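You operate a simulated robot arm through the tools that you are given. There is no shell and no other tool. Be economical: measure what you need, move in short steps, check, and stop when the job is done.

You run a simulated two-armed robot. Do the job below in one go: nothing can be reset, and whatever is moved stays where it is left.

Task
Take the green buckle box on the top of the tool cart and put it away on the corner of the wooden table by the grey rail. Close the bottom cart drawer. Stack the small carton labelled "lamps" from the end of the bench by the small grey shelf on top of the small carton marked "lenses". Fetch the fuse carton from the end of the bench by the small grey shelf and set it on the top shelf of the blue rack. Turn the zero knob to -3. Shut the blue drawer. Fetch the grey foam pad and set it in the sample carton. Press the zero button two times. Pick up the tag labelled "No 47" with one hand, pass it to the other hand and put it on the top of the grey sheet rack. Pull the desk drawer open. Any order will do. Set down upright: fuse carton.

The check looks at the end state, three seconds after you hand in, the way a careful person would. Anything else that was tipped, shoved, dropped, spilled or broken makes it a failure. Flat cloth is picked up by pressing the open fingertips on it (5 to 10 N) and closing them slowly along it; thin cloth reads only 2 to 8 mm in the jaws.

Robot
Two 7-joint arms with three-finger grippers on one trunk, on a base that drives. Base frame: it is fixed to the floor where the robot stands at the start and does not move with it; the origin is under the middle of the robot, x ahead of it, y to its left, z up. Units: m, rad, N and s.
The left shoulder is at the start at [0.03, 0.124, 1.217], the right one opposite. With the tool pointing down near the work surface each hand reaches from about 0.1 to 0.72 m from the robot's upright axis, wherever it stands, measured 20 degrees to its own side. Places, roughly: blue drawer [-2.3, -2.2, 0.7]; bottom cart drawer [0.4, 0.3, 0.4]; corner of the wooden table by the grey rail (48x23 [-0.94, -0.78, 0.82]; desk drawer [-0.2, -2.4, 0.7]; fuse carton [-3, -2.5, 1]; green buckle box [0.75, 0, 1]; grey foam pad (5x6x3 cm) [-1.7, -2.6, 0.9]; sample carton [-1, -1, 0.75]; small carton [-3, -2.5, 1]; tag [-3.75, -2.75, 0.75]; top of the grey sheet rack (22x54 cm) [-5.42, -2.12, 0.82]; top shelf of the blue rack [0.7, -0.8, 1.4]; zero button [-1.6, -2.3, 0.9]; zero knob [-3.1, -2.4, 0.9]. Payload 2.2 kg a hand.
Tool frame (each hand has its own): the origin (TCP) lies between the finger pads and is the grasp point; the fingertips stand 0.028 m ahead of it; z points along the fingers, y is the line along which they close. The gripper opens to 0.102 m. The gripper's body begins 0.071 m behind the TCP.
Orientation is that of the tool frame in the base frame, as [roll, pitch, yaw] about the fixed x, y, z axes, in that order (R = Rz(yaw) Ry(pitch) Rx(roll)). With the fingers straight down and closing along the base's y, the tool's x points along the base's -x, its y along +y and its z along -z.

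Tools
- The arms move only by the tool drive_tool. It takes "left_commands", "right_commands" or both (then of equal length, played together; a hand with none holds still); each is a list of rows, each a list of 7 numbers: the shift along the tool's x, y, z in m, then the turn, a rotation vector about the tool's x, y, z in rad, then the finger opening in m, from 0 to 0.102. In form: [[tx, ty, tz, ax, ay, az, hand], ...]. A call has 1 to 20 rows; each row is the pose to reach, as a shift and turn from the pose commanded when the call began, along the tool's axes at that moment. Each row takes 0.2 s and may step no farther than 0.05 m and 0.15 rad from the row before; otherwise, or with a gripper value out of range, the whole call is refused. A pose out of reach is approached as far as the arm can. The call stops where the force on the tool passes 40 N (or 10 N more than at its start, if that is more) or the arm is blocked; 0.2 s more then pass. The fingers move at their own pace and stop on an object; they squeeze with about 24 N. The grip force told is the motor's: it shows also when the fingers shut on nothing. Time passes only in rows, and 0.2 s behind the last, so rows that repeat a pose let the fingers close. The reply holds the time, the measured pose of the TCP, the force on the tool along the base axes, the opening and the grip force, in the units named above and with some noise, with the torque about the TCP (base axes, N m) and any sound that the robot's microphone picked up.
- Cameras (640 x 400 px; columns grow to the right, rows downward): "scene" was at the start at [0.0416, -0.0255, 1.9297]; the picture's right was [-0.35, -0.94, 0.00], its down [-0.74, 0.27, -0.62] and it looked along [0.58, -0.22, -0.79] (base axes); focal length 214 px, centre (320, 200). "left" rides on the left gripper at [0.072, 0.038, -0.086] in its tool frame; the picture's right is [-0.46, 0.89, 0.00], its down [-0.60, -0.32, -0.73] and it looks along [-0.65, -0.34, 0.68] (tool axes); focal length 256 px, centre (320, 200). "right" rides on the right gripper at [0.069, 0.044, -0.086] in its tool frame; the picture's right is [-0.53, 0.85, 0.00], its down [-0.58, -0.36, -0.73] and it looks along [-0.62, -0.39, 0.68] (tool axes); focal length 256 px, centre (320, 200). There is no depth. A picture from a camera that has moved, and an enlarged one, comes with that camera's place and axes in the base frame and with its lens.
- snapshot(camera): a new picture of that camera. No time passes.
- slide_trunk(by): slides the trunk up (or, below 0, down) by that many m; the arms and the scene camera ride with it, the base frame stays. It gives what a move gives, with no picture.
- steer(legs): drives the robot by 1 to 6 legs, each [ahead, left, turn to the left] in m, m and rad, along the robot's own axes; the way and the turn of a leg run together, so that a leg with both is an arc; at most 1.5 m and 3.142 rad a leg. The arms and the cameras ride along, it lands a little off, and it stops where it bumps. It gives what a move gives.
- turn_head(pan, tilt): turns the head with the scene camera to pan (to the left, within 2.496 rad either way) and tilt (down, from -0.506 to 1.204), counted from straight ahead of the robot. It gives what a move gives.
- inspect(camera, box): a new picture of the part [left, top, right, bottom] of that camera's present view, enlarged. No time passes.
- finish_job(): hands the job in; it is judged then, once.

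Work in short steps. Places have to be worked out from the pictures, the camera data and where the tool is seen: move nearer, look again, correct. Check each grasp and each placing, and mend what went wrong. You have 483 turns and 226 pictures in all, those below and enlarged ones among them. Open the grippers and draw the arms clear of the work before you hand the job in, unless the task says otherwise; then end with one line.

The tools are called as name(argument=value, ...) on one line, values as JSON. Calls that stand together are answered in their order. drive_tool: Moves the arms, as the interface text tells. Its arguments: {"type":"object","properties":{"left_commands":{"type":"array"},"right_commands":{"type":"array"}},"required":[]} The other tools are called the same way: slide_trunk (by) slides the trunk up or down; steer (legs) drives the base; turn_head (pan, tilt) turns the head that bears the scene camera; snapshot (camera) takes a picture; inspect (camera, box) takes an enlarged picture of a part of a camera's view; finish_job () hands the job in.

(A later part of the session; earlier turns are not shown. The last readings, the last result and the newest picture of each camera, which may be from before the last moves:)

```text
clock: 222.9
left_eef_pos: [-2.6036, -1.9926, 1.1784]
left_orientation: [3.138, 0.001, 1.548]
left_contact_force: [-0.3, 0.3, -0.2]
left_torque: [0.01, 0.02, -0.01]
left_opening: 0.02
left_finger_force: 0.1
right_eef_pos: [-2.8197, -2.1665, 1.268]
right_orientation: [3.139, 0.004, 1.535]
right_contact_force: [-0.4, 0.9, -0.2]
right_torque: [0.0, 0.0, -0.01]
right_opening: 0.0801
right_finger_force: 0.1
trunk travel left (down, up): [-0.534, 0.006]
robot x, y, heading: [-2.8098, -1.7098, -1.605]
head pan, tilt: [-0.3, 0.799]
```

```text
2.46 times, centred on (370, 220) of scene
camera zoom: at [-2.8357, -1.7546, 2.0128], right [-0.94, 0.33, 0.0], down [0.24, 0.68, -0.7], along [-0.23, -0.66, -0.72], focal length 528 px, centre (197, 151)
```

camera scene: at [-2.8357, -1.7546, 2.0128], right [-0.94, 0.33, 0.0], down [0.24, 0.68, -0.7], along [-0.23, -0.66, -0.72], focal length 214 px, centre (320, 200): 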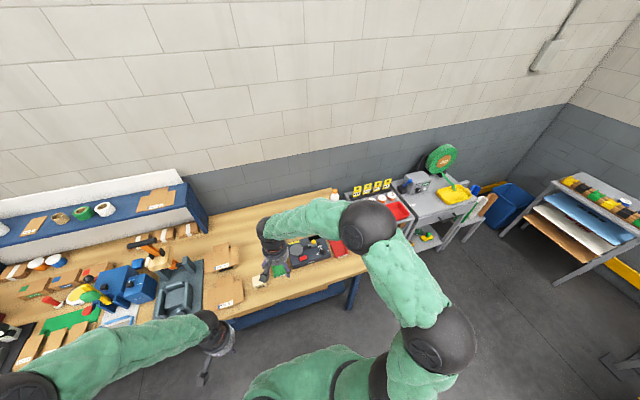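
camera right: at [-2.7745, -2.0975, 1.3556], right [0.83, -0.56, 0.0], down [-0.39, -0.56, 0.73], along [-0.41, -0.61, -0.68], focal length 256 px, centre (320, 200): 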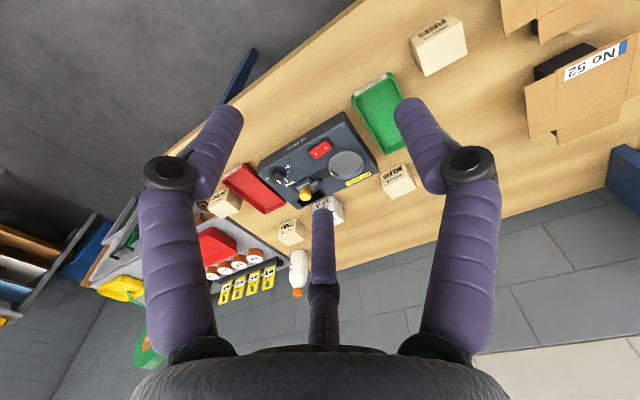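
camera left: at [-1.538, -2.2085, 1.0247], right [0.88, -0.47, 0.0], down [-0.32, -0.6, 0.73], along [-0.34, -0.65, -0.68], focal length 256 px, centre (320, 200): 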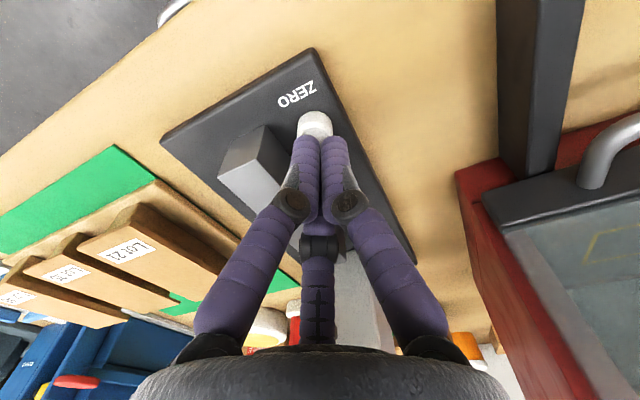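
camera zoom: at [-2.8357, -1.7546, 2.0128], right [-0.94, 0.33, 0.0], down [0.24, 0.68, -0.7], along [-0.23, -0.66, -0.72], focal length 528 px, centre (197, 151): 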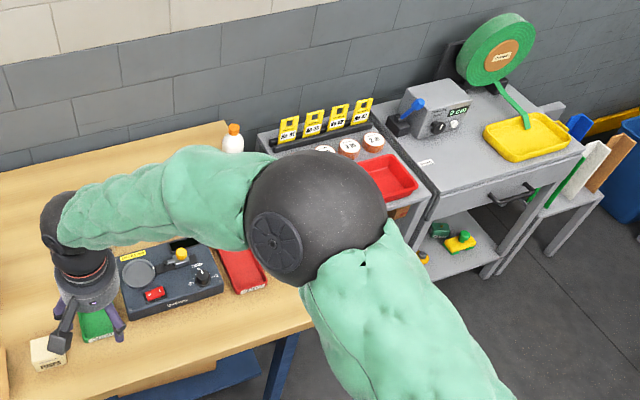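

Rough positions: lamps [-3.26,-2.37], lenses [-3.19,-2.57], fuse carton [-3.03,-2.55]. I drive 0.3 m right and 0.1 forward, then look from above the lamps carton.

steer(legs=[[0.08, -0.3, 0.035]])

snapshot(camera="right")

snapshot(camera="left")

```text
clock: 225.0
left_eef_pos: [-2.8934, -2.0585, 1.1783]
left_orientation: [3.138, 0.002, 1.58]
left_contact_force: [0.0, -1.1, -0.1]
left_torque: [0.0, 0.0, 0.04]
left_opening: 0.02
left_finger_force: 0.0
right_eef_pos: [-3.1019, -2.2395, 1.267]
right_orientation: [3.139, 0.006, 1.571]
right_contact_force: [-0.6, -0.3, 0.1]
right_torque: [0.02, -0.03, 0.01]
right_opening: 0.08
right_finger_force: 0.1
trunk travel left (down, up): [-0.534, 0.006]
robot x, y, heading: [-3.1081, -1.7812, -1.571]
head pan, tilt: [-0.3, 0.799]
```

```text
119 pictures are left
camera right: at [-3.0597, -2.1699, 1.3556], right [0.85, -0.53, 0.0], down [-0.37, -0.57, 0.73], along [-0.39, -0.62, -0.68], focal length 256 px, centre (320, 200)
```

right: 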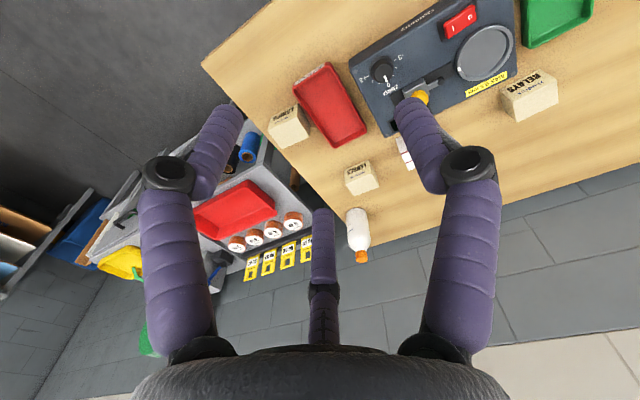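

```text
118 pictures are left
camera left: at [-2.8561, -1.986, 1.2647], right [0.89, -0.46, 0.0], down [-0.31, -0.61, 0.73], along [-0.33, -0.65, -0.68], focal length 256 px, centre (320, 200)
```

left: 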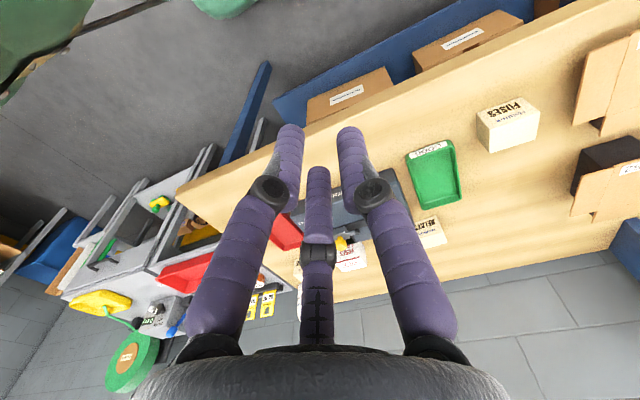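

inspect(camera="right", box=[330, 0, 540, 130])

inspect(camera="right", box=[240, 90, 440, 240])

```text
3.05 times, centred on (435, 65) of right
camera zoom: at [-3.0597, -2.1699, 1.3556], right [0.85, -0.53, 0.0], down [-0.37, -0.57, 0.73], along [-0.39, -0.62, -0.68], focal length 780 px, centre (-30, 611)
```

zoom: 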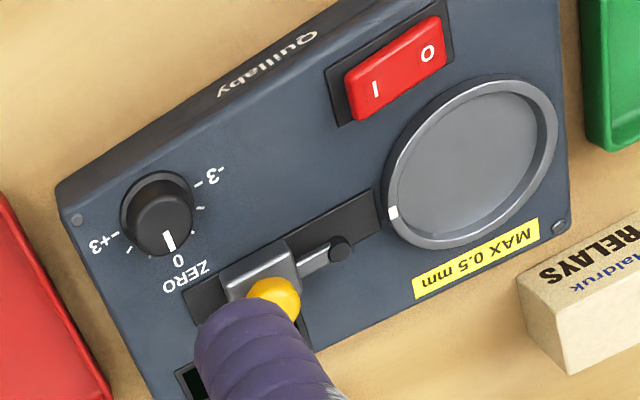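

```text
2.67 times, centred on (340, 165) of right
camera zoom: at [-3.0597, -2.1699, 1.3556], right [0.85, -0.53, 0.0], down [-0.37, -0.57, 0.73], along [-0.39, -0.62, -0.68], focal length 683 px, centre (267, 293)
```

zoom: 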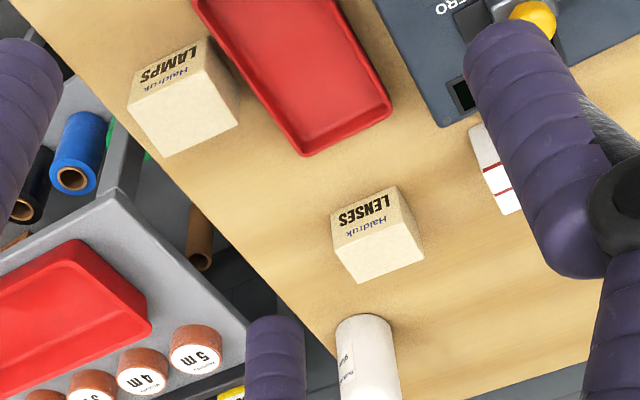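

Knob pointer is at 0; −3 lies at 9 o'clock seen from the robot, i.e. a 90° counter-clockwise turn (from above). First the lamps carton: drive 0.15 forward and hover the right hand over it.

steer(legs=[[0.15, 0, 0]])

drive_tool(right_commands=[[0.0, -0.03, 0.02, 0, 0, 0, 0.09], [0.0, -0.06, 0.04, 0, 0, 0, 0.09], [0.0, -0.09, 0.06, 0, 0, 0, 0.09], [0.01, -0.12, 0.08, 0, 0, 0, 0.09], [0.02, -0.148, 0.1, 0, 0, 0, 0.09]])

snapshot(camera="right")

```text
clock: 226.3
left_eef_pos: [-2.8922, -2.2063, 1.179]
left_orientation: [3.138, 0.003, 1.582]
left_contact_force: [-0.7, -0.6, -0.1]
left_torque: [0.0, -0.04, -0.01]
left_opening: 0.0201
left_finger_force: 0.0
right_eef_pos: [-3.1017, -2.3897, 1.2694]
right_orientation: [3.139, 0.005, 1.571]
right_contact_force: [-0.4, -0.1, 0.2]
right_torque: [0.0, -0.01, 0.0]
right_opening: 0.08
right_finger_force: 0.0
trunk travel left (down, up): [-0.534, 0.006]
robot x, y, heading: [-3.1083, -1.933, -1.571]
head pan, tilt: [-0.3, 0.799]
```

```text
clock: 227.5
left_eef_pos: [-2.8938, -2.2088, 1.1774]
left_orientation: [3.135, 0.0, 1.58]
left_contact_force: [-0.5, -0.4, 0.4]
left_torque: [-0.03, -0.01, 0.05]
left_opening: 0.0201
left_finger_force: 0.1
right_eef_pos: [-3.2515, -2.3708, 1.1682]
right_orientation: [3.14, 0.004, 1.573]
right_contact_force: [-0.3, -0.5, -0.6]
right_torque: [0.0, -0.02, 0.01]
right_opening: 0.0899
right_finger_force: 0.0
trunk travel left (down, up): [-0.534, 0.006]
robot x, y, heading: [-3.1123, -1.934, -1.569]
head pan, tilt: [-0.3, 0.799]
```

```text
115 pictures are left
camera right: at [-3.2078, -2.3, 1.2554], right [0.85, -0.53, 0.0], down [-0.36, -0.57, 0.73], along [-0.39, -0.62, -0.68], focal length 256 px, centre (320, 200)
```

right: 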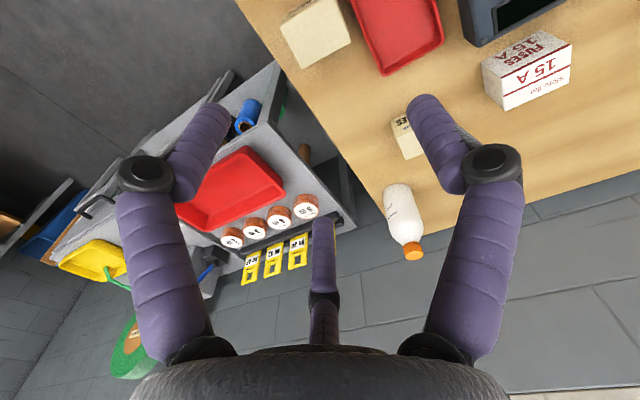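

Carton top centre ≈[-3.256,-2.364]. Descend to 1.06 and re-measure its orientation.

drive_tool(right_commands=[[-0.003, -0.002, 0.04, 0, 0, 0, 0.1], [-0.0, -0.004, 0.08, 0, 0, 0, 0.1], [-0.0, -0.004, 0.11, 0, 0, 0, 0.1]])

snapshot(camera="right")

```text
clock: 228.3
left_eef_pos: [-2.8915, -2.208, 1.1773]
left_orientation: [3.138, 0.001, 1.583]
left_contact_force: [0.1, 0.2, -0.4]
left_torque: [0.0, -0.03, 0.0]
left_opening: 0.0199
left_finger_force: 0.0
right_eef_pos: [-3.255, -2.371, 1.0592]
right_orientation: [3.14, 0.006, 1.572]
right_contact_force: [0.4, -0.1, 0.1]
right_torque: [0.0, 0.0, -0.04]
right_opening: 0.1001
right_finger_force: 0.2
trunk travel left (down, up): [-0.534, 0.006]
robot x, y, heading: [-3.1102, -1.9295, -1.568]
head pan, tilt: [-0.3, 0.799]
```

```text
114 pictures are left
camera right: at [-3.2119, -2.3013, 1.1448], right [0.85, -0.53, 0.0], down [-0.36, -0.57, 0.73], along [-0.39, -0.62, -0.68], focal length 256 px, centre (320, 200)
```

right: 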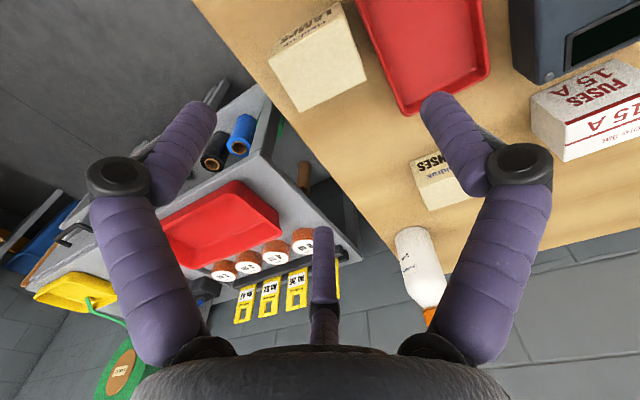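

Carton measures ~6.4 cm (x) × 4.6 cm (y), axis-aligned, centre [-3.255,-2.370]; the red tray is close on its east side, so I rotate 90° to close along y.

drive_tool(right_commands=[[0, 0, 0, 0, 0, 0.14, 0.09], [0, 0, 0, 0, 0, 0.28, 0.09], [0, 0, 0, 0, 0, 0.42, 0.09], [0, 0, 0, 0, 0, 0.56, 0.09], [0, 0, 0, 0, 0, 0.7, 0.09], [0, 0, 0, 0, 0, 0.84, 0.09], [0, 0, 0, 0, 0, 0.98, 0.09], [0, 0, 0, 0, 0, 1.12, 0.09], [0, 0, 0, 0, 0, 1.26, 0.09], [0, 0, 0, 0, 0, 1.4, 0.09], [0, 0, 0, 0, 0, 1.54, 0.09], [0, 0, 0, 0, 0, 1.575, 0.09]])

snapshot(camera="right")

```text
clock: 230.9
left_eef_pos: [-2.8928, -2.2078, 1.1776]
left_orientation: [3.138, -0.001, 1.581]
left_contact_force: [-0.1, 0.2, 0.1]
left_torque: [0.01, 0.02, 0.0]
left_opening: 0.02
left_finger_force: 0.1
right_eef_pos: [-3.2554, -2.3699, 1.0587]
right_orientation: [3.135, -0.002, -0.005]
right_contact_force: [-0.3, 0.5, -0.1]
right_torque: [0.0, 0.03, 0.03]
right_opening: 0.09
right_finger_force: 0.0
trunk travel left (down, up): [-0.534, 0.006]
robot x, y, heading: [-3.1092, -1.9358, -1.571]
head pan, tilt: [-0.3, 0.799]
```

```text
113 pictures are left
camera right: at [-3.1863, -2.4136, 1.1461], right [-0.54, -0.84, 0.0], down [-0.58, 0.37, 0.73], along [-0.61, 0.39, -0.69], focal length 256 px, centre (320, 200)
```

right: 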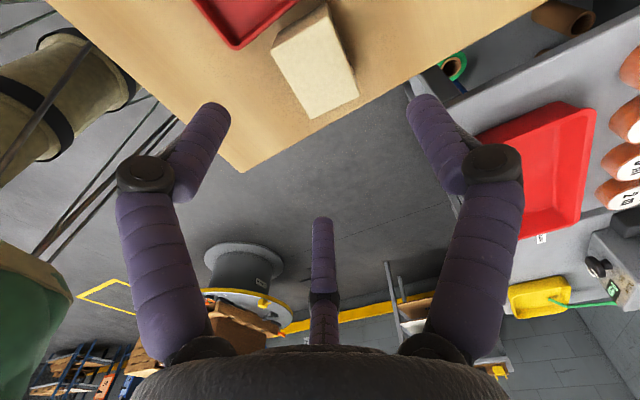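

Aligned. Descend to 0.912.

drive_tool(right_commands=[[-0.002, 0, 0.045, 0, 0, 0, 0.09], [-0.002, 0, 0.09, 0, 0, 0, 0.09], [-0.002, 0, 0.12, 0, 0, 0, 0.09], [-0.002, 0, 0.14, 0, 0, 0, 0.09]])

snapshot(camera="right")

```text
clock: 231.9
left_eef_pos: [-2.8935, -2.2063, 1.1785]
left_orientation: [3.138, 0.001, 1.582]
left_contact_force: [-0.1, -0.1, -0.3]
left_torque: [0.02, 0.01, 0.01]
left_opening: 0.0199
left_finger_force: 0.0
right_eef_pos: [-3.2567, -2.37, 0.9186]
right_orientation: [3.135, -0.001, -0.002]
right_contact_force: [1.0, 0.1, 9.1]
right_torque: [0.25, -0.46, 0.08]
right_opening: 0.0958
right_finger_force: 3.5
trunk travel left (down, up): [-0.534, 0.006]
robot x, y, heading: [-3.1082, -1.932, -1.569]
head pan, tilt: [-0.3, 0.799]
```

```text
112 pictures are left
camera right: at [-3.188, -2.4134, 1.0071], right [-0.54, -0.84, 0.0], down [-0.58, 0.37, 0.73], along [-0.62, 0.39, -0.69], focal length 256 px, centre (320, 200)
```

right: 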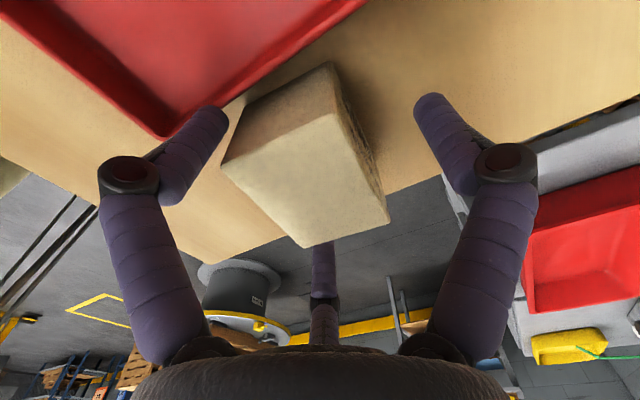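

The contact point (from force/torque) is a gripper prong on the tray's corner; the gripper evidently has three prongs at 120° (tool angles 90°, −30°, 210°). I rise and rotate to yaw≈0.52 so that no prong points toward the tray.

drive_tool(right_commands=[[0.002, 0, -0.03, 0, 0, 0, 0.09], [0.002, 0, -0.07, 0, 0, 0, 0.09], [0.002, 0, -0.07, 0, 0, -0.14, 0.09], [0.002, 0, -0.07, 0, 0, -0.28, 0.09], [0.002, 0, -0.07, 0, 0, -0.42, 0.09], [0.002, 0, -0.07, 0, 0, -0.527, 0.09]])

snapshot(camera="right")

snapshot(camera="scene")

```text
clock: 233.3
left_eef_pos: [-2.8936, -2.2079, 1.1775]
left_orientation: [3.138, 0.0, 1.581]
left_contact_force: [1.0, 0.6, 0.1]
left_torque: [0.0, 0.03, 0.0]
left_opening: 0.02
left_finger_force: 0.0
right_eef_pos: [-3.253, -2.3714, 0.9879]
right_orientation: [3.137, 0.002, 0.527]
right_contact_force: [0.1, -1.0, 0.0]
right_torque: [0.02, -0.02, -0.01]
right_opening: 0.09
right_finger_force: 0.1
trunk travel left (down, up): [-0.534, 0.006]
robot x, y, heading: [-3.1112, -1.933, -1.568]
head pan, tilt: [-0.3, 0.799]
```

```text
111 pictures are left
camera right: at [-3.1734, -2.373, 1.0759], right [-0.04, -1.0, 0.0], down [-0.68, 0.03, 0.73], along [-0.73, 0.02, -0.68], focal length 256 px, centre (320, 200)
```

right: 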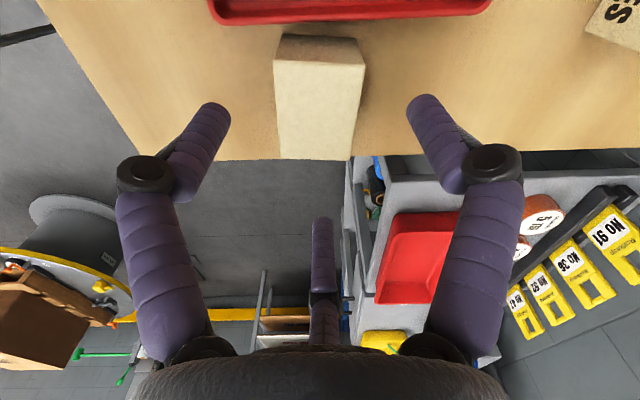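

```text
110 pictures are left
camera scene: at [-3.1325, -1.9795, 2.0127], right [-0.96, 0.29, 0.0], down [0.21, 0.69, -0.7], along [-0.2, -0.67, -0.72], focal length 214 px, centre (320, 200)
```

scene: 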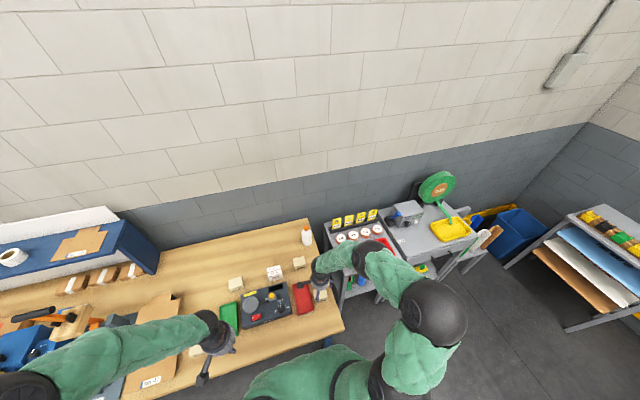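

The prongs now straddle the carton front/back with the third to the west. Descend to 0.912.

drive_tool(right_commands=[[0, 0, 0.03, 0, 0, 0, 0.09], [0, 0, 0.055, 0, 0, 0, 0.09], [0, 0, 0.073, 0, 0, 0, 0.09]])

snapshot(camera="right")

```text
clock: 234.1
left_eef_pos: [-2.8934, -2.2075, 1.1782]
left_orientation: [3.138, -0.001, 1.582]
left_contact_force: [-0.1, 0.7, -1.2]
left_torque: [0.03, -0.01, -0.01]
left_opening: 0.02
left_finger_force: 0.1
right_eef_pos: [-3.2543, -2.3723, 0.915]
right_orientation: [3.136, 0.001, 0.525]
right_contact_force: [-0.1, -0.4, 0.1]
right_torque: [0.01, -0.02, -0.01]
right_opening: 0.0896
right_finger_force: 0.0
trunk travel left (down, up): [-0.534, 0.006]
robot x, y, heading: [-3.1075, -1.9344, -1.565]
head pan, tilt: [-0.3, 0.799]
```

```text
109 pictures are left
camera right: at [-3.1729, -2.3741, 1.0018], right [-0.04, -1.0, 0.0], down [-0.68, 0.03, 0.73], along [-0.73, 0.03, -0.68], focal length 256 px, centre (320, 200)
```

right: 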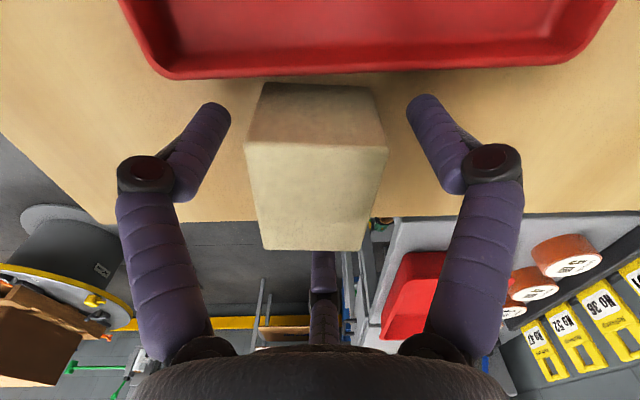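

Centred. Close gently.

drive_tool(right_commands=[[0, 0, 0, 0, 0, 0, 0.075], [0, 0, 0, 0, 0, 0, 0.06], [0, 0, 0, 0, 0, 0, 0.045], [0, 0, 0, 0, 0, 0, 0.03], [0, 0, 0, 0, 0, 0, 0.03]])

snapshot(camera="right")

```text
clock: 235.3
left_eef_pos: [-2.8939, -2.2074, 1.1785]
left_orientation: [3.138, -0.001, 1.582]
left_contact_force: [-0.3, 0.2, -0.6]
left_torque: [0.01, 0.02, 0.01]
left_opening: 0.0201
left_finger_force: 0.0
right_eef_pos: [-3.2539, -2.3719, 0.9157]
right_orientation: [3.136, 0.001, 0.523]
right_contact_force: [-1.7, 0.1, 3.5]
right_torque: [0.04, 0.05, -0.01]
right_opening: 0.0591
right_finger_force: 23.8
trunk travel left (down, up): [-0.534, 0.006]
robot x, y, heading: [-3.1105, -1.9354, -1.567]
head pan, tilt: [-0.3, 0.799]
```

```text
108 pictures are left
camera right: at [-3.1731, -2.3738, 1.0022], right [-0.04, -1.0, 0.0], down [-0.68, 0.03, 0.73], along [-0.73, 0.03, -0.68], focal length 256 px, centre (320, 200)
```

right: 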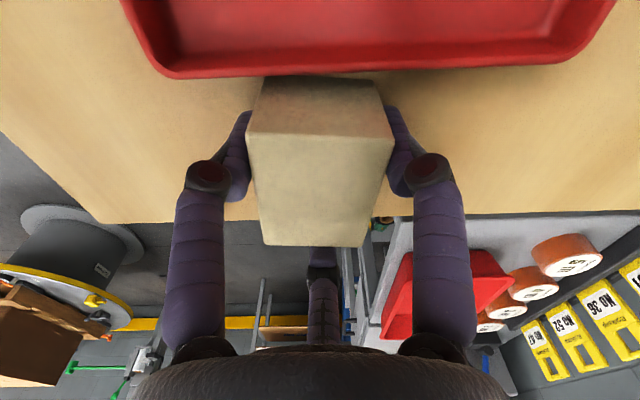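

Gripped at three sides. Lift, and view the lenses carton with the left camera too.

drive_tool(right_commands=[[0, 0, -0.02, 0, 0, 0, 0.03], [0, 0, -0.05, 0, 0, 0, 0.03], [0, 0, -0.09, 0, 0, 0, 0.03], [0, 0, -0.13, 0, 0, 0, 0.03], [0, 0, -0.17, 0, 0, 0, 0.03], [0, 0, -0.2, 0, 0, 0, 0.03]])

snapshot(camera="right")

inspect(camera="scene", box=[210, 210, 350, 340])

```text
clock: 236.7
left_eef_pos: [-2.8936, -2.2069, 1.1777]
left_orientation: [3.138, 0.0, 1.581]
left_contact_force: [-0.2, -0.2, 0.0]
left_torque: [-0.01, 0.02, 0.02]
left_opening: 0.0201
left_finger_force: 0.2
right_eef_pos: [-3.2532, -2.3703, 1.1153]
right_orientation: [3.139, 0.001, 0.523]
right_contact_force: [-0.4, -0.1, -0.6]
right_torque: [-0.02, 0.03, 0.03]
right_opening: 0.059
right_finger_force: 24.4
trunk travel left (down, up): [-0.534, 0.006]
robot x, y, heading: [-3.1084, -1.9322, -1.565]
head pan, tilt: [-0.3, 0.799]
```

```text
107 pictures are left
camera right: at [-3.1735, -2.3719, 1.2031], right [-0.04, -1.0, 0.0], down [-0.68, 0.03, 0.73], along [-0.73, 0.03, -0.68], focal length 256 px, centre (320, 200)
```

right: 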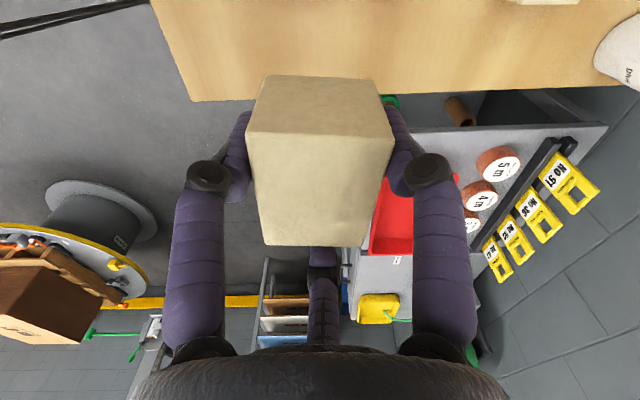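

```text
3.08 times, centred on (280, 275) of scene
camera zoom: at [-3.1323, -1.9783, 2.0128], right [-0.96, 0.29, 0.0], down [0.21, 0.69, -0.7], along [-0.2, -0.67, -0.72], focal length 660 px, centre (443, -31)
```

zoom: 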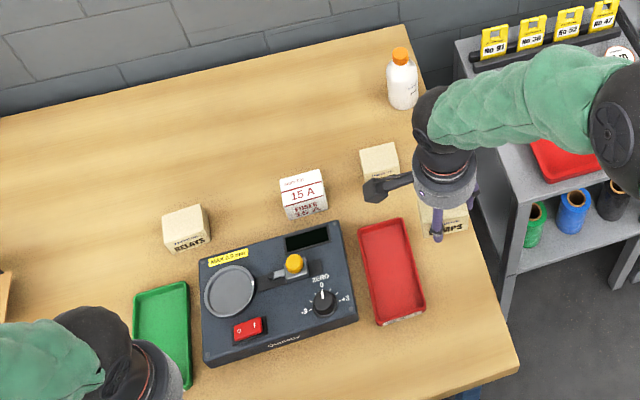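

Both cameras agree the lenses carton is at [-3.191,-2.563]. Carry the lamps carton over it (TCP target [-3.197,-2.563] allowing 6 mm grip offset).

drive_tool(right_commands=[[-0.01, 0.039, 0, 0, 0, 0, 0.03], [-0.02, 0.078, 0, 0, 0, 0, 0.03], [-0.03, 0.117, 0, 0, 0, 0, 0.03], [-0.04, 0.156, 0, 0, 0, 0, 0.03], [-0.048, 0.195, 0, 0, 0, 0, 0.03], [-0.048, 0.195, 0.04, 0, 0, 0, 0.03], [-0.048, 0.195, 0.08, 0, 0, 0, 0.03]])

snapshot(camera="right")

inspect(camera="scene", box=[230, 200, 350, 300])

```text
clock: 238.3
left_eef_pos: [-2.8923, -2.2079, 1.1769]
left_orientation: [3.14, 0.0, 1.581]
left_contact_force: [-0.3, -1.0, -0.7]
left_torque: [0.04, -0.04, -0.04]
left_opening: 0.02
left_finger_force: 0.1
right_eef_pos: [-3.2001, -2.5671, 1.0352]
right_orientation: [3.136, 0.002, 0.522]
right_contact_force: [-0.7, -0.8, -1.1]
right_torque: [0.11, -0.02, 0.02]
right_opening: 0.0589
right_finger_force: 24.2
trunk travel left (down, up): [-0.534, 0.006]
robot x, y, heading: [-3.1096, -1.9342, -1.57]
head pan, tilt: [-0.3, 0.799]
```

```text
105 pictures are left
camera right: at [-3.1185, -2.5686, 1.1228], right [-0.04, -1.0, 0.01], down [-0.68, 0.03, 0.73], along [-0.73, 0.03, -0.68], focal length 256 px, centre (320, 200)
```

right: 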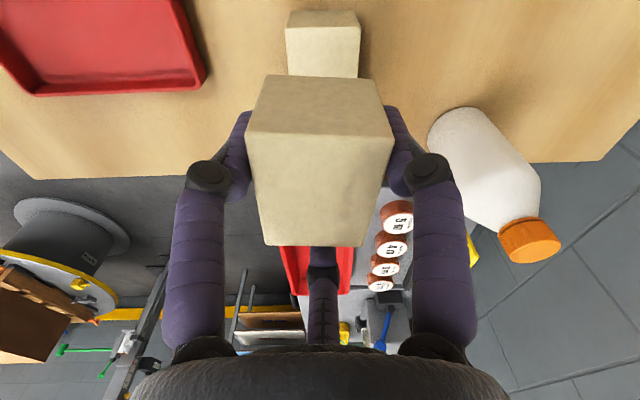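

```text
4.00 times, centred on (290, 250) of scene
camera zoom: at [-3.1323, -1.9807, 2.0127], right [-0.96, 0.29, 0.0], down [0.21, 0.69, -0.7], along [-0.2, -0.67, -0.72], focal length 858 px, centre (440, 0)
```

zoom: 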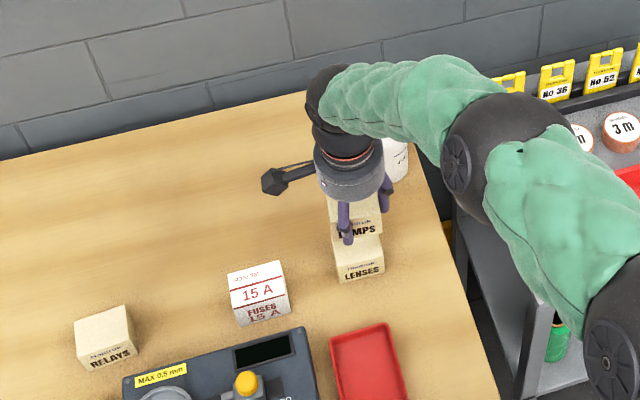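

Alignment within ~4 mm in both directions. Lower with a +3 mm x tweak to just above contact.

drive_tool(right_commands=[[0.003, 0.002, 0.03, 0, 0, 0, 0.03], [0.003, 0.002, 0.055, 0, 0, 0, 0.03], [0.003, 0.002, 0.06, 0, 0, 0, 0.03]])

drive_tool(right_commands=[[0, 0, 0.003, 0, 0, 0, 0.03], [0, 0, 0.005, 0, 0, 0, 0.03], [0, 0, 0.005, 0, 0, 0, 0.03]])

```text
clock: 239.1
left_eef_pos: [-2.8926, -2.2078, 1.1782]
left_orientation: [3.138, 0.0, 1.581]
left_contact_force: [-0.4, 1.6, 0.5]
left_torque: [0.02, 0.01, 0.01]
left_opening: 0.0198
left_finger_force: 0.0
right_eef_pos: [-3.1916, -2.5635, 0.9767]
right_orientation: [3.138, 0.003, 0.523]
right_contact_force: [0.2, -0.1, -0.8]
right_torque: [0.0, -0.02, 0.01]
right_opening: 0.0589
right_finger_force: 23.8
trunk travel left (down, up): [-0.534, 0.006]
robot x, y, heading: [-3.1065, -1.9297, -1.57]
head pan, tilt: [-0.3, 0.799]
```

```text
clock: 239.9
left_eef_pos: [-2.8934, -2.2078, 1.178]
left_orientation: [3.139, 0.0, 1.581]
left_contact_force: [0.3, 0.7, -0.2]
left_torque: [0.0, -0.04, 0.01]
left_opening: 0.02
left_finger_force: 0.1
right_eef_pos: [-3.194, -2.5638, 0.9705]
right_orientation: [3.136, 0.001, 0.524]
right_contact_force: [-0.4, -0.9, -1.0]
right_torque: [-0.01, 0.0, 0.01]
right_opening: 0.0589
right_finger_force: 23.9
trunk travel left (down, up): [-0.534, 0.006]
robot x, y, heading: [-3.1091, -1.933, -1.566]
head pan, tilt: [-0.3, 0.799]
```

No contact yet; continue in 2 mm steps.

drive_tool(right_commands=[[0, 0, 0.002, 0, 0, 0, 0.03], [0, 0, 0.004, 0, 0, 0, 0.03], [0, 0, 0.006, 0, 0, 0, 0.03]])

snapshot(camera="right")

```text
clock: 240.7
left_eef_pos: [-2.893, -2.2083, 1.1777]
left_orientation: [3.139, 0.0, 1.581]
left_contact_force: [-0.3, 0.6, -0.1]
left_torque: [-0.04, 0.03, 0.01]
left_opening: 0.0199
left_finger_force: 0.0
right_eef_pos: [-3.1955, -2.5626, 0.9646]
right_orientation: [3.136, 0.001, 0.524]
right_contact_force: [-0.9, 0.3, -1.0]
right_torque: [0.01, 0.01, -0.01]
right_opening: 0.0584
right_finger_force: 24.5
trunk travel left (down, up): [-0.534, 0.006]
robot x, y, heading: [-3.1111, -1.9287, -1.568]
head pan, tilt: [-0.3, 0.799]
```

```text
103 pictures are left
camera right: at [-3.1139, -2.5663, 1.0526], right [-0.04, -1.0, 0.0], down [-0.68, 0.03, 0.73], along [-0.73, 0.03, -0.68], focal length 256 px, centre (320, 200)
```

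right: 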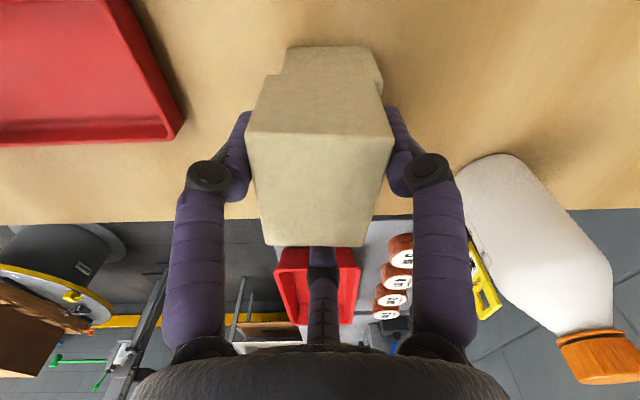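

Nearly touching. A few more mm.

drive_tool(right_commands=[[0, 0.001, 0.002, 0, 0, 0, 0.03], [0, 0.001, 0.004, 0, 0, 0, 0.03], [0, 0.001, 0.006, 0, 0, 0, 0.03]])

```text
clock: 241.5
left_eef_pos: [-2.8921, -2.2066, 1.1789]
left_orientation: [3.139, 0.004, 1.58]
left_contact_force: [0.7, 0.6, 0.9]
left_torque: [0.01, 0.02, 0.0]
left_opening: 0.0199
left_finger_force: 0.2
right_eef_pos: [-3.1944, -2.5657, 0.963]
right_orientation: [3.129, 0.004, 0.521]
right_contact_force: [-2.0, 2.3, 19.3]
right_torque: [0.16, -0.23, -0.05]
right_opening: 0.0587
right_finger_force: 23.7
trunk travel left (down, up): [-0.534, 0.006]
robot x, y, heading: [-3.1117, -1.9341, -1.574]
head pan, tilt: [-0.3, 0.799]
```

Contact (19 N). Ease up 3 mm, open slowly, then rise.

drive_tool(right_commands=[[0, 0, -0.003, 0, 0, 0, 0.045], [0, 0, -0.003, 0, 0, 0, 0.06], [0, 0, -0.003, 0, 0, 0, 0.068], [0, 0, -0.003, 0, 0, 0, 0.078], [0, 0, -0.003, 0, 0, 0, 0.085], [0, 0, -0.003, 0, 0, 0, 0.085]])

snapshot(camera="right")

```text
clock: 242.9
left_eef_pos: [-2.8932, -2.2073, 1.1774]
left_orientation: [3.138, 0.001, 1.58]
left_contact_force: [0.3, -0.2, -0.7]
left_torque: [-0.05, -0.01, 0.02]
left_opening: 0.0201
left_finger_force: 0.0
right_eef_pos: [-3.1958, -2.5653, 0.9622]
right_orientation: [3.136, 0.0, 0.523]
right_contact_force: [0.2, -0.5, 0.7]
right_torque: [-0.04, 0.01, 0.01]
right_opening: 0.085
right_finger_force: 0.1
trunk travel left (down, up): [-0.534, 0.006]
robot x, y, heading: [-3.112, -1.9332, -1.574]
head pan, tilt: [-0.3, 0.799]
```

```text
102 pictures are left
camera right: at [-3.1133, -2.5674, 1.05], right [-0.04, -1.0, 0.0], down [-0.68, 0.03, 0.73], along [-0.73, 0.03, -0.68], focal length 256 px, centre (320, 200)
```

right: 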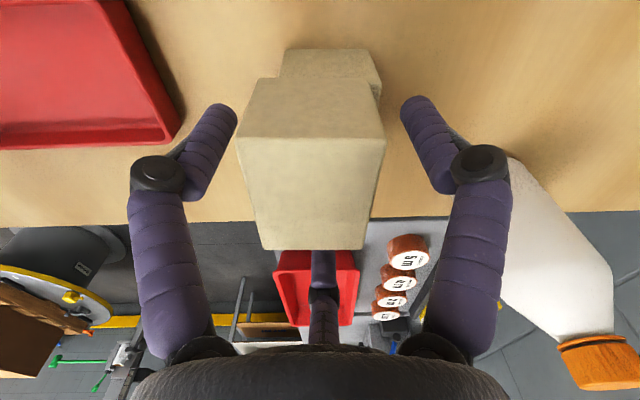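

Lamps sits on lenses with a small offset (~8 mm), stable. Rise straight up.

drive_tool(right_commands=[[0, 0, -0.03, 0, 0, 0, 0.088], [0, 0, -0.07, 0, 0, 0, 0.088], [0, 0, -0.11, 0, 0, 0, 0.088], [0, 0, -0.15, 0, 0, 0, 0.088], [0, 0, -0.19, 0, 0, 0, 0.088]])

inspect(camera="scene", box=[230, 200, 350, 320])

snapshot(camera="right")

```text
clock: 244.1
left_eef_pos: [-2.893, -2.2077, 1.1779]
left_orientation: [3.139, 0.0, 1.579]
left_contact_force: [-0.5, 0.6, 0.2]
left_torque: [0.01, 0.01, 0.0]
left_opening: 0.02
left_finger_force: 0.0
right_eef_pos: [-3.1939, -2.5624, 1.1511]
right_orientation: [3.138, 0.002, 0.523]
right_contact_force: [0.1, 0.4, -0.9]
right_torque: [-0.03, 0.02, 0.02]
right_opening: 0.0882
right_finger_force: 0.2
trunk travel left (down, up): [-0.534, 0.006]
robot x, y, heading: [-3.1071, -1.9335, -1.568]
head pan, tilt: [-0.3, 0.799]
```

```text
3.33 times, centred on (290, 260) of scene
camera zoom: at [-3.1322, -1.978, 2.0128], right [-0.96, 0.29, 0.0], down [0.21, 0.69, -0.7], along [-0.2, -0.67, -0.72], focal length 715 px, centre (420, 0)
```

zoom: 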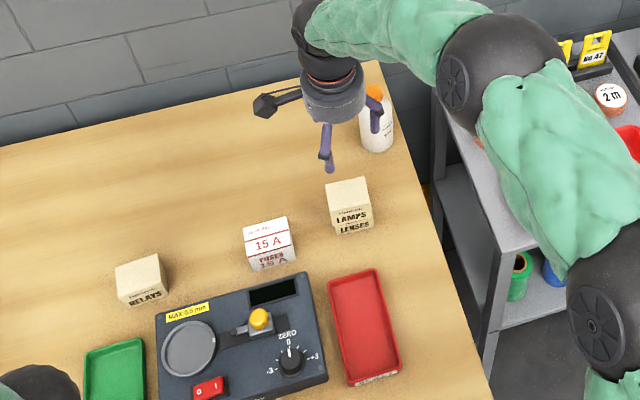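

```text
100 pictures are left
camera right: at [-3.112, -2.5647, 1.2398], right [-0.04, -1.0, 0.0], down [-0.68, 0.03, 0.73], along [-0.73, 0.03, -0.68], focal length 256 px, centre (320, 200)
```

right: 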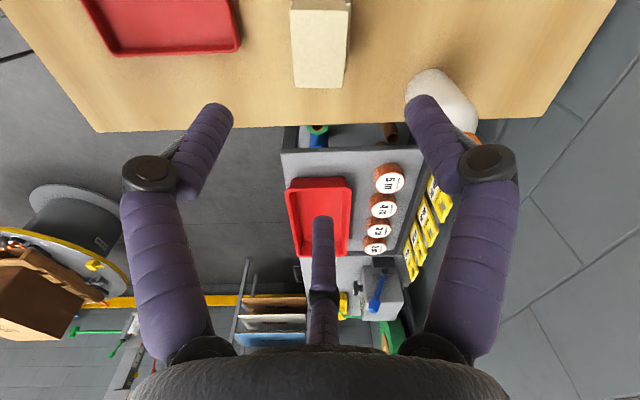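

Stack is good. Next the knob (≈[-3.054,-2.355]): bring the right hand above it with the prongs oriented so a 90° sweep avoids the yellow lever.

drive_tool(right_commands=[[0.032, -0.016, 0, 0, 0, -0.04, 0.08], [0.064, -0.031, 0, 0, 0, -0.08, 0.075], [0.096, -0.047, 0, 0, 0, -0.12, 0.07], [0.129, -0.062, 0, 0, 0, -0.15, 0.07], [0.161, -0.078, 0.01, 0, 0, -0.19, 0.07], [0.193, -0.093, 0.03, 0, 0, -0.23, 0.07], [0.225, -0.109, 0.05, 0, 0, -0.262, 0.07]])

snapshot(camera="right")

```text
clock: 245.7
left_eef_pos: [-2.8909, -2.2075, 1.1783]
left_orientation: [3.138, 0.001, 1.58]
left_contact_force: [0.5, 0.4, 0.6]
left_torque: [0.01, 0.03, 0.0]
left_opening: 0.02
left_finger_force: 0.1
right_eef_pos: [-3.052, -2.3569, 1.1015]
right_orientation: [3.135, 0.003, 0.785]
right_contact_force: [-0.8, -0.7, -0.3]
right_torque: [0.02, -0.01, 0.04]
right_opening: 0.0703
right_finger_force: 0.0
trunk travel left (down, up): [-0.534, 0.006]
robot x, y, heading: [-3.1109, -1.9336, -1.567]
head pan, tilt: [-0.3, 0.799]
```

```text
99 pictures are left
camera right: at [-2.9727, -2.3372, 1.1882], right [0.22, -0.98, 0.01], down [-0.67, -0.15, 0.73], along [-0.71, -0.17, -0.68], focal length 256 px, centre (320, 200)
```

right: 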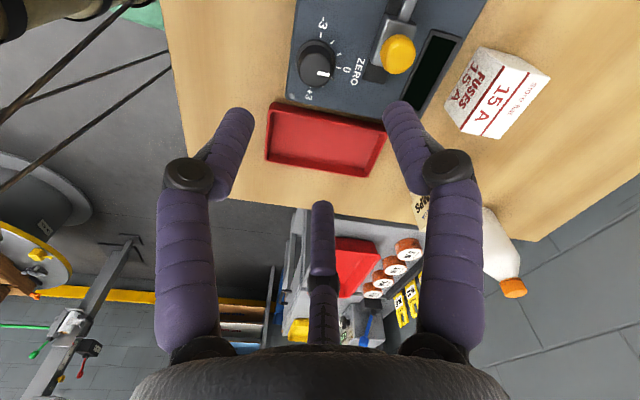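

Knob top ≈[-3.053,-2.356,0.942]. To keep prongs well away from the yellow lever I'll turn it in two 45° strokes; set yaw to 1.14 and descend.

drive_tool(right_commands=[[0, 0, 0.03, 0, 0, -0.13, 0.06], [0, 0, 0.06, 0, 0, -0.26, 0.055], [0, 0, 0.09, 0, 0, -0.358, 0.055], [0, 0, 0.115, 0, 0, -0.358, 0.055]])

snapshot(camera="right")

```text
clock: 246.7
left_eef_pos: [-2.8929, -2.2081, 1.1771]
left_orientation: [3.137, 0.0, 1.582]
left_contact_force: [1.1, 0.0, 0.8]
left_torque: [-0.01, -0.02, -0.02]
left_opening: 0.0198
left_finger_force: 0.1
right_eef_pos: [-3.0548, -2.3579, 0.9845]
right_orientation: [3.138, 0.005, 1.143]
right_contact_force: [-0.2, -0.1, 0.5]
right_torque: [0.02, -0.01, 0.03]
right_opening: 0.0548
right_finger_force: 0.1
trunk travel left (down, up): [-0.534, 0.006]
robot x, y, heading: [-3.1104, -1.9362, -1.573]
head pan, tilt: [-0.3, 0.799]
```

```text
98 pictures are left
camera right: at [-2.9865, -2.3119, 1.0719], right [0.55, -0.84, 0.01], down [-0.57, -0.37, 0.73], along [-0.61, -0.4, -0.68], focal length 256 px, centre (320, 200)
```

right: 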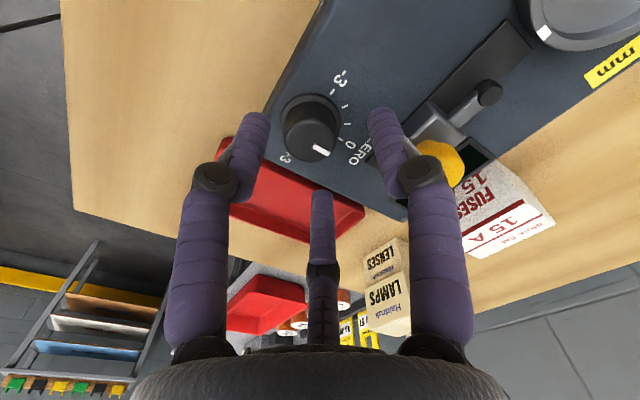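

Shift 5 mm toward me and descend to 0.955 around the knob.

drive_tool(right_commands=[[0.005, 0, 0.01, 0, 0, 0, 0.055], [0.005, 0, 0.02, 0, 0, 0, 0.055], [0.005, 0, 0.029, 0, 0, 0, 0.055]])

snapshot(camera="right")

```text
clock: 247.5
left_eef_pos: [-2.8933, -2.2088, 1.1766]
left_orientation: [3.138, 0.0, 1.58]
left_contact_force: [-0.2, -0.6, 0.0]
left_torque: [0.01, 0.02, -0.01]
left_opening: 0.0202
left_finger_force: 0.0
right_eef_pos: [-3.0533, -2.3525, 0.9554]
right_orientation: [3.137, 0.003, 1.143]
right_contact_force: [-1.1, 0.1, 0.8]
right_torque: [0.02, 0.02, 0.02]
right_opening: 0.055
right_finger_force: 0.1
trunk travel left (down, up): [-0.534, 0.006]
robot x, y, heading: [-3.1054, -1.9324, -1.572]
head pan, tilt: [-0.3, 0.799]
```

```text
97 pictures are left
camera right: at [-2.9847, -2.3065, 1.0434], right [0.55, -0.84, 0.0], down [-0.57, -0.37, 0.73], along [-0.61, -0.4, -0.68], focal length 256 px, centre (320, 200)
```

right: 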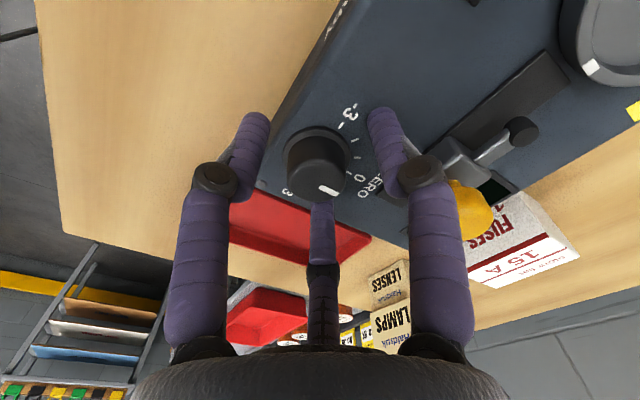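

Knob is centred between the prongs. Close.

drive_tool(right_commands=[[0, 0, 0, 0, 0, 0, 0.04], [0, 0, 0, 0, 0, 0, 0.03], [0, 0, 0, 0, 0, 0, 0.02], [0, 0, 0, 0, 0, 0, 0.02], [0, 0, 0, 0, 0, 0, 0.02]])

inspect(camera="right", box=[220, 80, 440, 230])

```text
clock: 248.7
left_eef_pos: [-2.8945, -2.211, 1.1775]
left_orientation: [3.136, -0.003, 1.581]
left_contact_force: [0.4, 0.6, 0.9]
left_torque: [-0.02, 0.01, -0.03]
left_opening: 0.0202
left_finger_force: 0.1
right_eef_pos: [-3.0535, -2.3562, 0.9572]
right_orientation: [3.138, 0.002, 1.145]
right_contact_force: [-17.6, -19.0, -0.2]
right_torque: [-0.42, 0.6, 0.14]
right_opening: 0.0373
right_finger_force: 12.8
trunk travel left (down, up): [-0.534, 0.006]
robot x, y, heading: [-3.1074, -1.9307, -1.575]
head pan, tilt: [-0.3, 0.799]
```

```text
2.67 times, centred on (330, 155) of right
camera zoom: at [-2.9861, -2.3105, 1.0442], right [0.55, -0.84, 0.01], down [-0.57, -0.37, 0.73], along [-0.61, -0.4, -0.68], focal length 683 px, centre (293, 320)
```

zoom: 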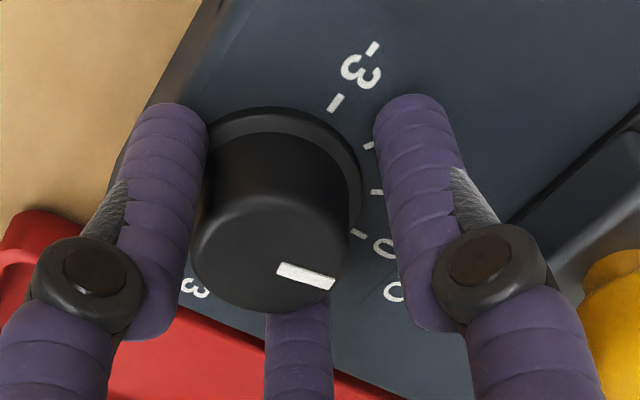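

One side touches first; shift 4 mm along the reaction and let it close fully.

drive_tool(right_commands=[[-0.002, -0.001, 0, 0, 0, 0, 0.02], [-0.004, -0.0015, 0, 0, 0, 0, 0.02], [-0.004, -0.0015, 0, 0, 0, 0, 0.02], [-0.004, -0.0015, 0, 0, 0, 0, 0.02]])

```text
clock: 249.7
left_eef_pos: [-2.8943, -2.2079, 1.1764]
left_orientation: [3.135, 0.0, 1.581]
left_contact_force: [0.1, 0.0, -0.1]
left_torque: [-0.01, -0.03, 0.01]
left_opening: 0.02
left_finger_force: 0.1
right_eef_pos: [-3.0554, -2.3571, 0.9571]
right_orientation: [3.139, 0.003, 1.144]
right_contact_force: [-10.1, -9.8, 7.0]
right_torque: [-0.29, 0.42, 0.04]
right_opening: 0.0353
right_finger_force: 11.4
trunk travel left (down, up): [-0.534, 0.006]
robot x, y, heading: [-3.1081, -1.9308, -1.57]
head pan, tilt: [-0.3, 0.799]
```

drive_tool(right_commands=[[-0.002, -0.0005, 0, 0, 0, 0, 0.01], [-0.003, -0.001, 0, 0, 0, 0, 0.0], [-0.003, -0.001, 0, 0, 0, 0, 0.0], [-0.003, -0.001, 0, 0, 0, 0, 0.0]])

inspect(camera="right", box=[220, 80, 440, 230])

```text
clock: 250.7
left_eef_pos: [-2.8919, -2.2067, 1.1778]
left_orientation: [3.14, 0.0, 1.583]
left_contact_force: [0.0, -0.2, 0.3]
left_torque: [-0.01, 0.02, 0.0]
left_opening: 0.0199
left_finger_force: 0.1
right_eef_pos: [-3.0566, -2.3545, 0.9557]
right_orientation: [3.14, -0.001, 1.143]
right_contact_force: [-0.9, 7.3, -2.6]
right_torque: [0.11, -0.22, -0.02]
right_opening: 0.0335
right_finger_force: 23.6
trunk travel left (down, up): [-0.534, 0.006]
robot x, y, heading: [-3.1072, -1.9314, -1.563]
head pan, tilt: [-0.3, 0.799]
```

```text
2.67 times, centred on (330, 155) of right
camera zoom: at [-2.9893, -2.3102, 1.0434], right [0.55, -0.84, 0.0], down [-0.57, -0.37, 0.73], along [-0.61, -0.4, -0.68], focal length 683 px, centre (293, 320)
```

zoom: 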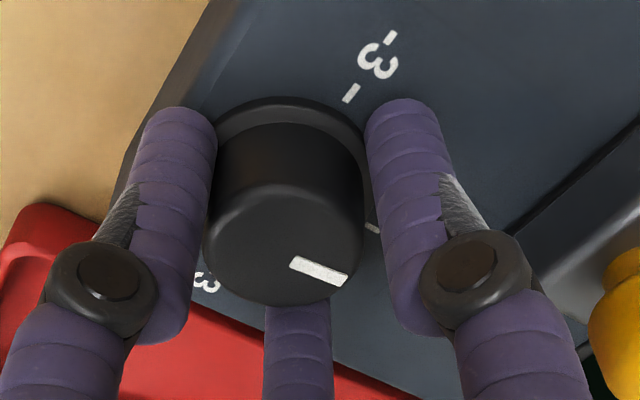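

Fully gripped, centred. Turn 45° counter-clockwise.

drive_tool(right_commands=[[0, 0, 0, 0, 0, -0.13, 0], [0, 0, 0, 0, 0, -0.26, 0], [0, 0, 0, 0, 0, -0.39, 0], [0, 0, 0, 0, 0, -0.52, 0], [0, 0, 0, 0, 0, -0.65, 0], [0, 0, 0, 0, 0, -0.785, 0]])

inspect(camera="right", box=[220, 80, 440, 230])

```text
clock: 252.1
left_eef_pos: [-2.8945, -2.2065, 1.1791]
left_orientation: [3.136, 0.002, 1.58]
left_contact_force: [-1.1, 0.2, -1.0]
left_torque: [-0.03, 0.03, 0.02]
left_opening: 0.0198
left_finger_force: 0.1
right_eef_pos: [-3.06, -2.3538, 0.9571]
right_orientation: [-3.141, -0.002, 1.933]
right_contact_force: [-16.4, 18.1, -10.7]
right_torque: [0.2, 0.48, 0.02]
right_opening: 0.0313
right_finger_force: 45.5
trunk travel left (down, up): [-0.534, 0.006]
robot x, y, heading: [-3.1102, -1.9321, -1.57]
head pan, tilt: [-0.3, 0.799]
```

```text
2.67 times, centred on (330, 155) of right
camera zoom: at [-3.043, -2.2742, 1.044], right [0.98, -0.2, 0.0], down [-0.14, -0.67, 0.73], along [-0.15, -0.72, -0.68], focal length 683 px, centre (293, 320)
```

zoom: 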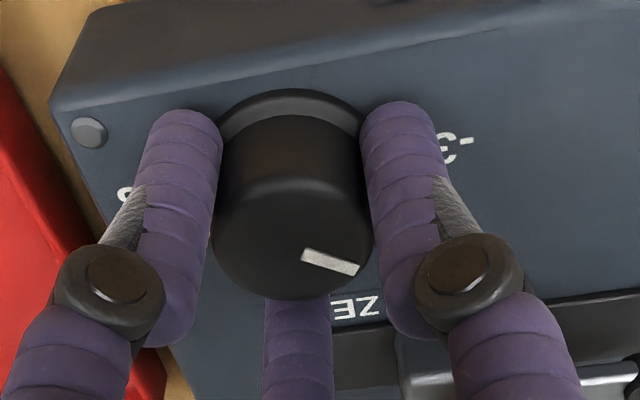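

Knob followed. Release, rotate the hand back 45°, regrip.

drive_tool(right_commands=[[0, 0, 0, 0, 0, 0, 0.03], [0, 0, 0, 0, 0, 0, 0.05], [0, 0, 0, 0, 0, 0, 0.055], [0, 0, 0, 0, 0, 0, 0.055], [0, 0, 0, 0, 0, 0.13, 0.055], [0, 0, 0, 0, 0, 0.26, 0.055], [0, 0, 0, 0, 0, 0.39, 0.055], [0, 0, 0, 0, 0, 0.52, 0.055], [0, 0, 0, 0, 0, 0.65, 0.055], [0, 0, 0, 0, 0, 0.785, 0.055]])

snapshot(camera="right")

```text
clock: 254.3
left_eef_pos: [-2.8925, -2.208, 1.178]
left_orientation: [3.14, 0.0, 1.582]
left_contact_force: [0.0, -0.3, 0.4]
left_torque: [0.02, -0.01, -0.01]
left_opening: 0.0196
left_finger_force: 0.1
right_eef_pos: [-3.057, -2.3569, 0.9564]
right_orientation: [3.138, 0.004, 1.141]
right_contact_force: [-1.2, -0.2, -0.3]
right_torque: [0.0, 0.01, -0.02]
right_opening: 0.0551
right_finger_force: 0.0
trunk travel left (down, up): [-0.534, 0.006]
robot x, y, heading: [-3.1097, -1.9308, -1.567]
head pan, tilt: [-0.3, 0.799]
```

```text
93 pictures are left
camera right: at [-2.9892, -2.3132, 1.0443], right [0.55, -0.84, 0.0], down [-0.57, -0.37, 0.73], along [-0.61, -0.4, -0.68], focal length 256 px, centre (320, 200)
```

right: 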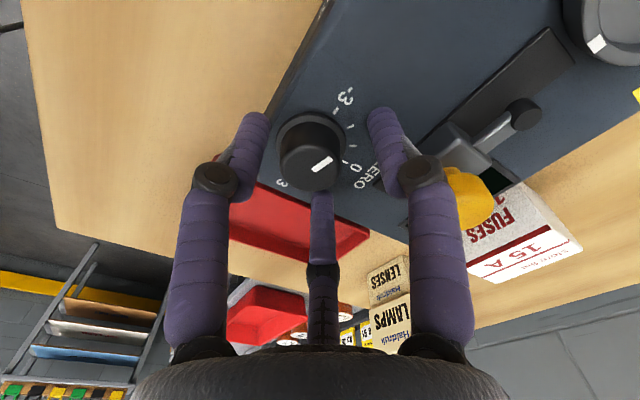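

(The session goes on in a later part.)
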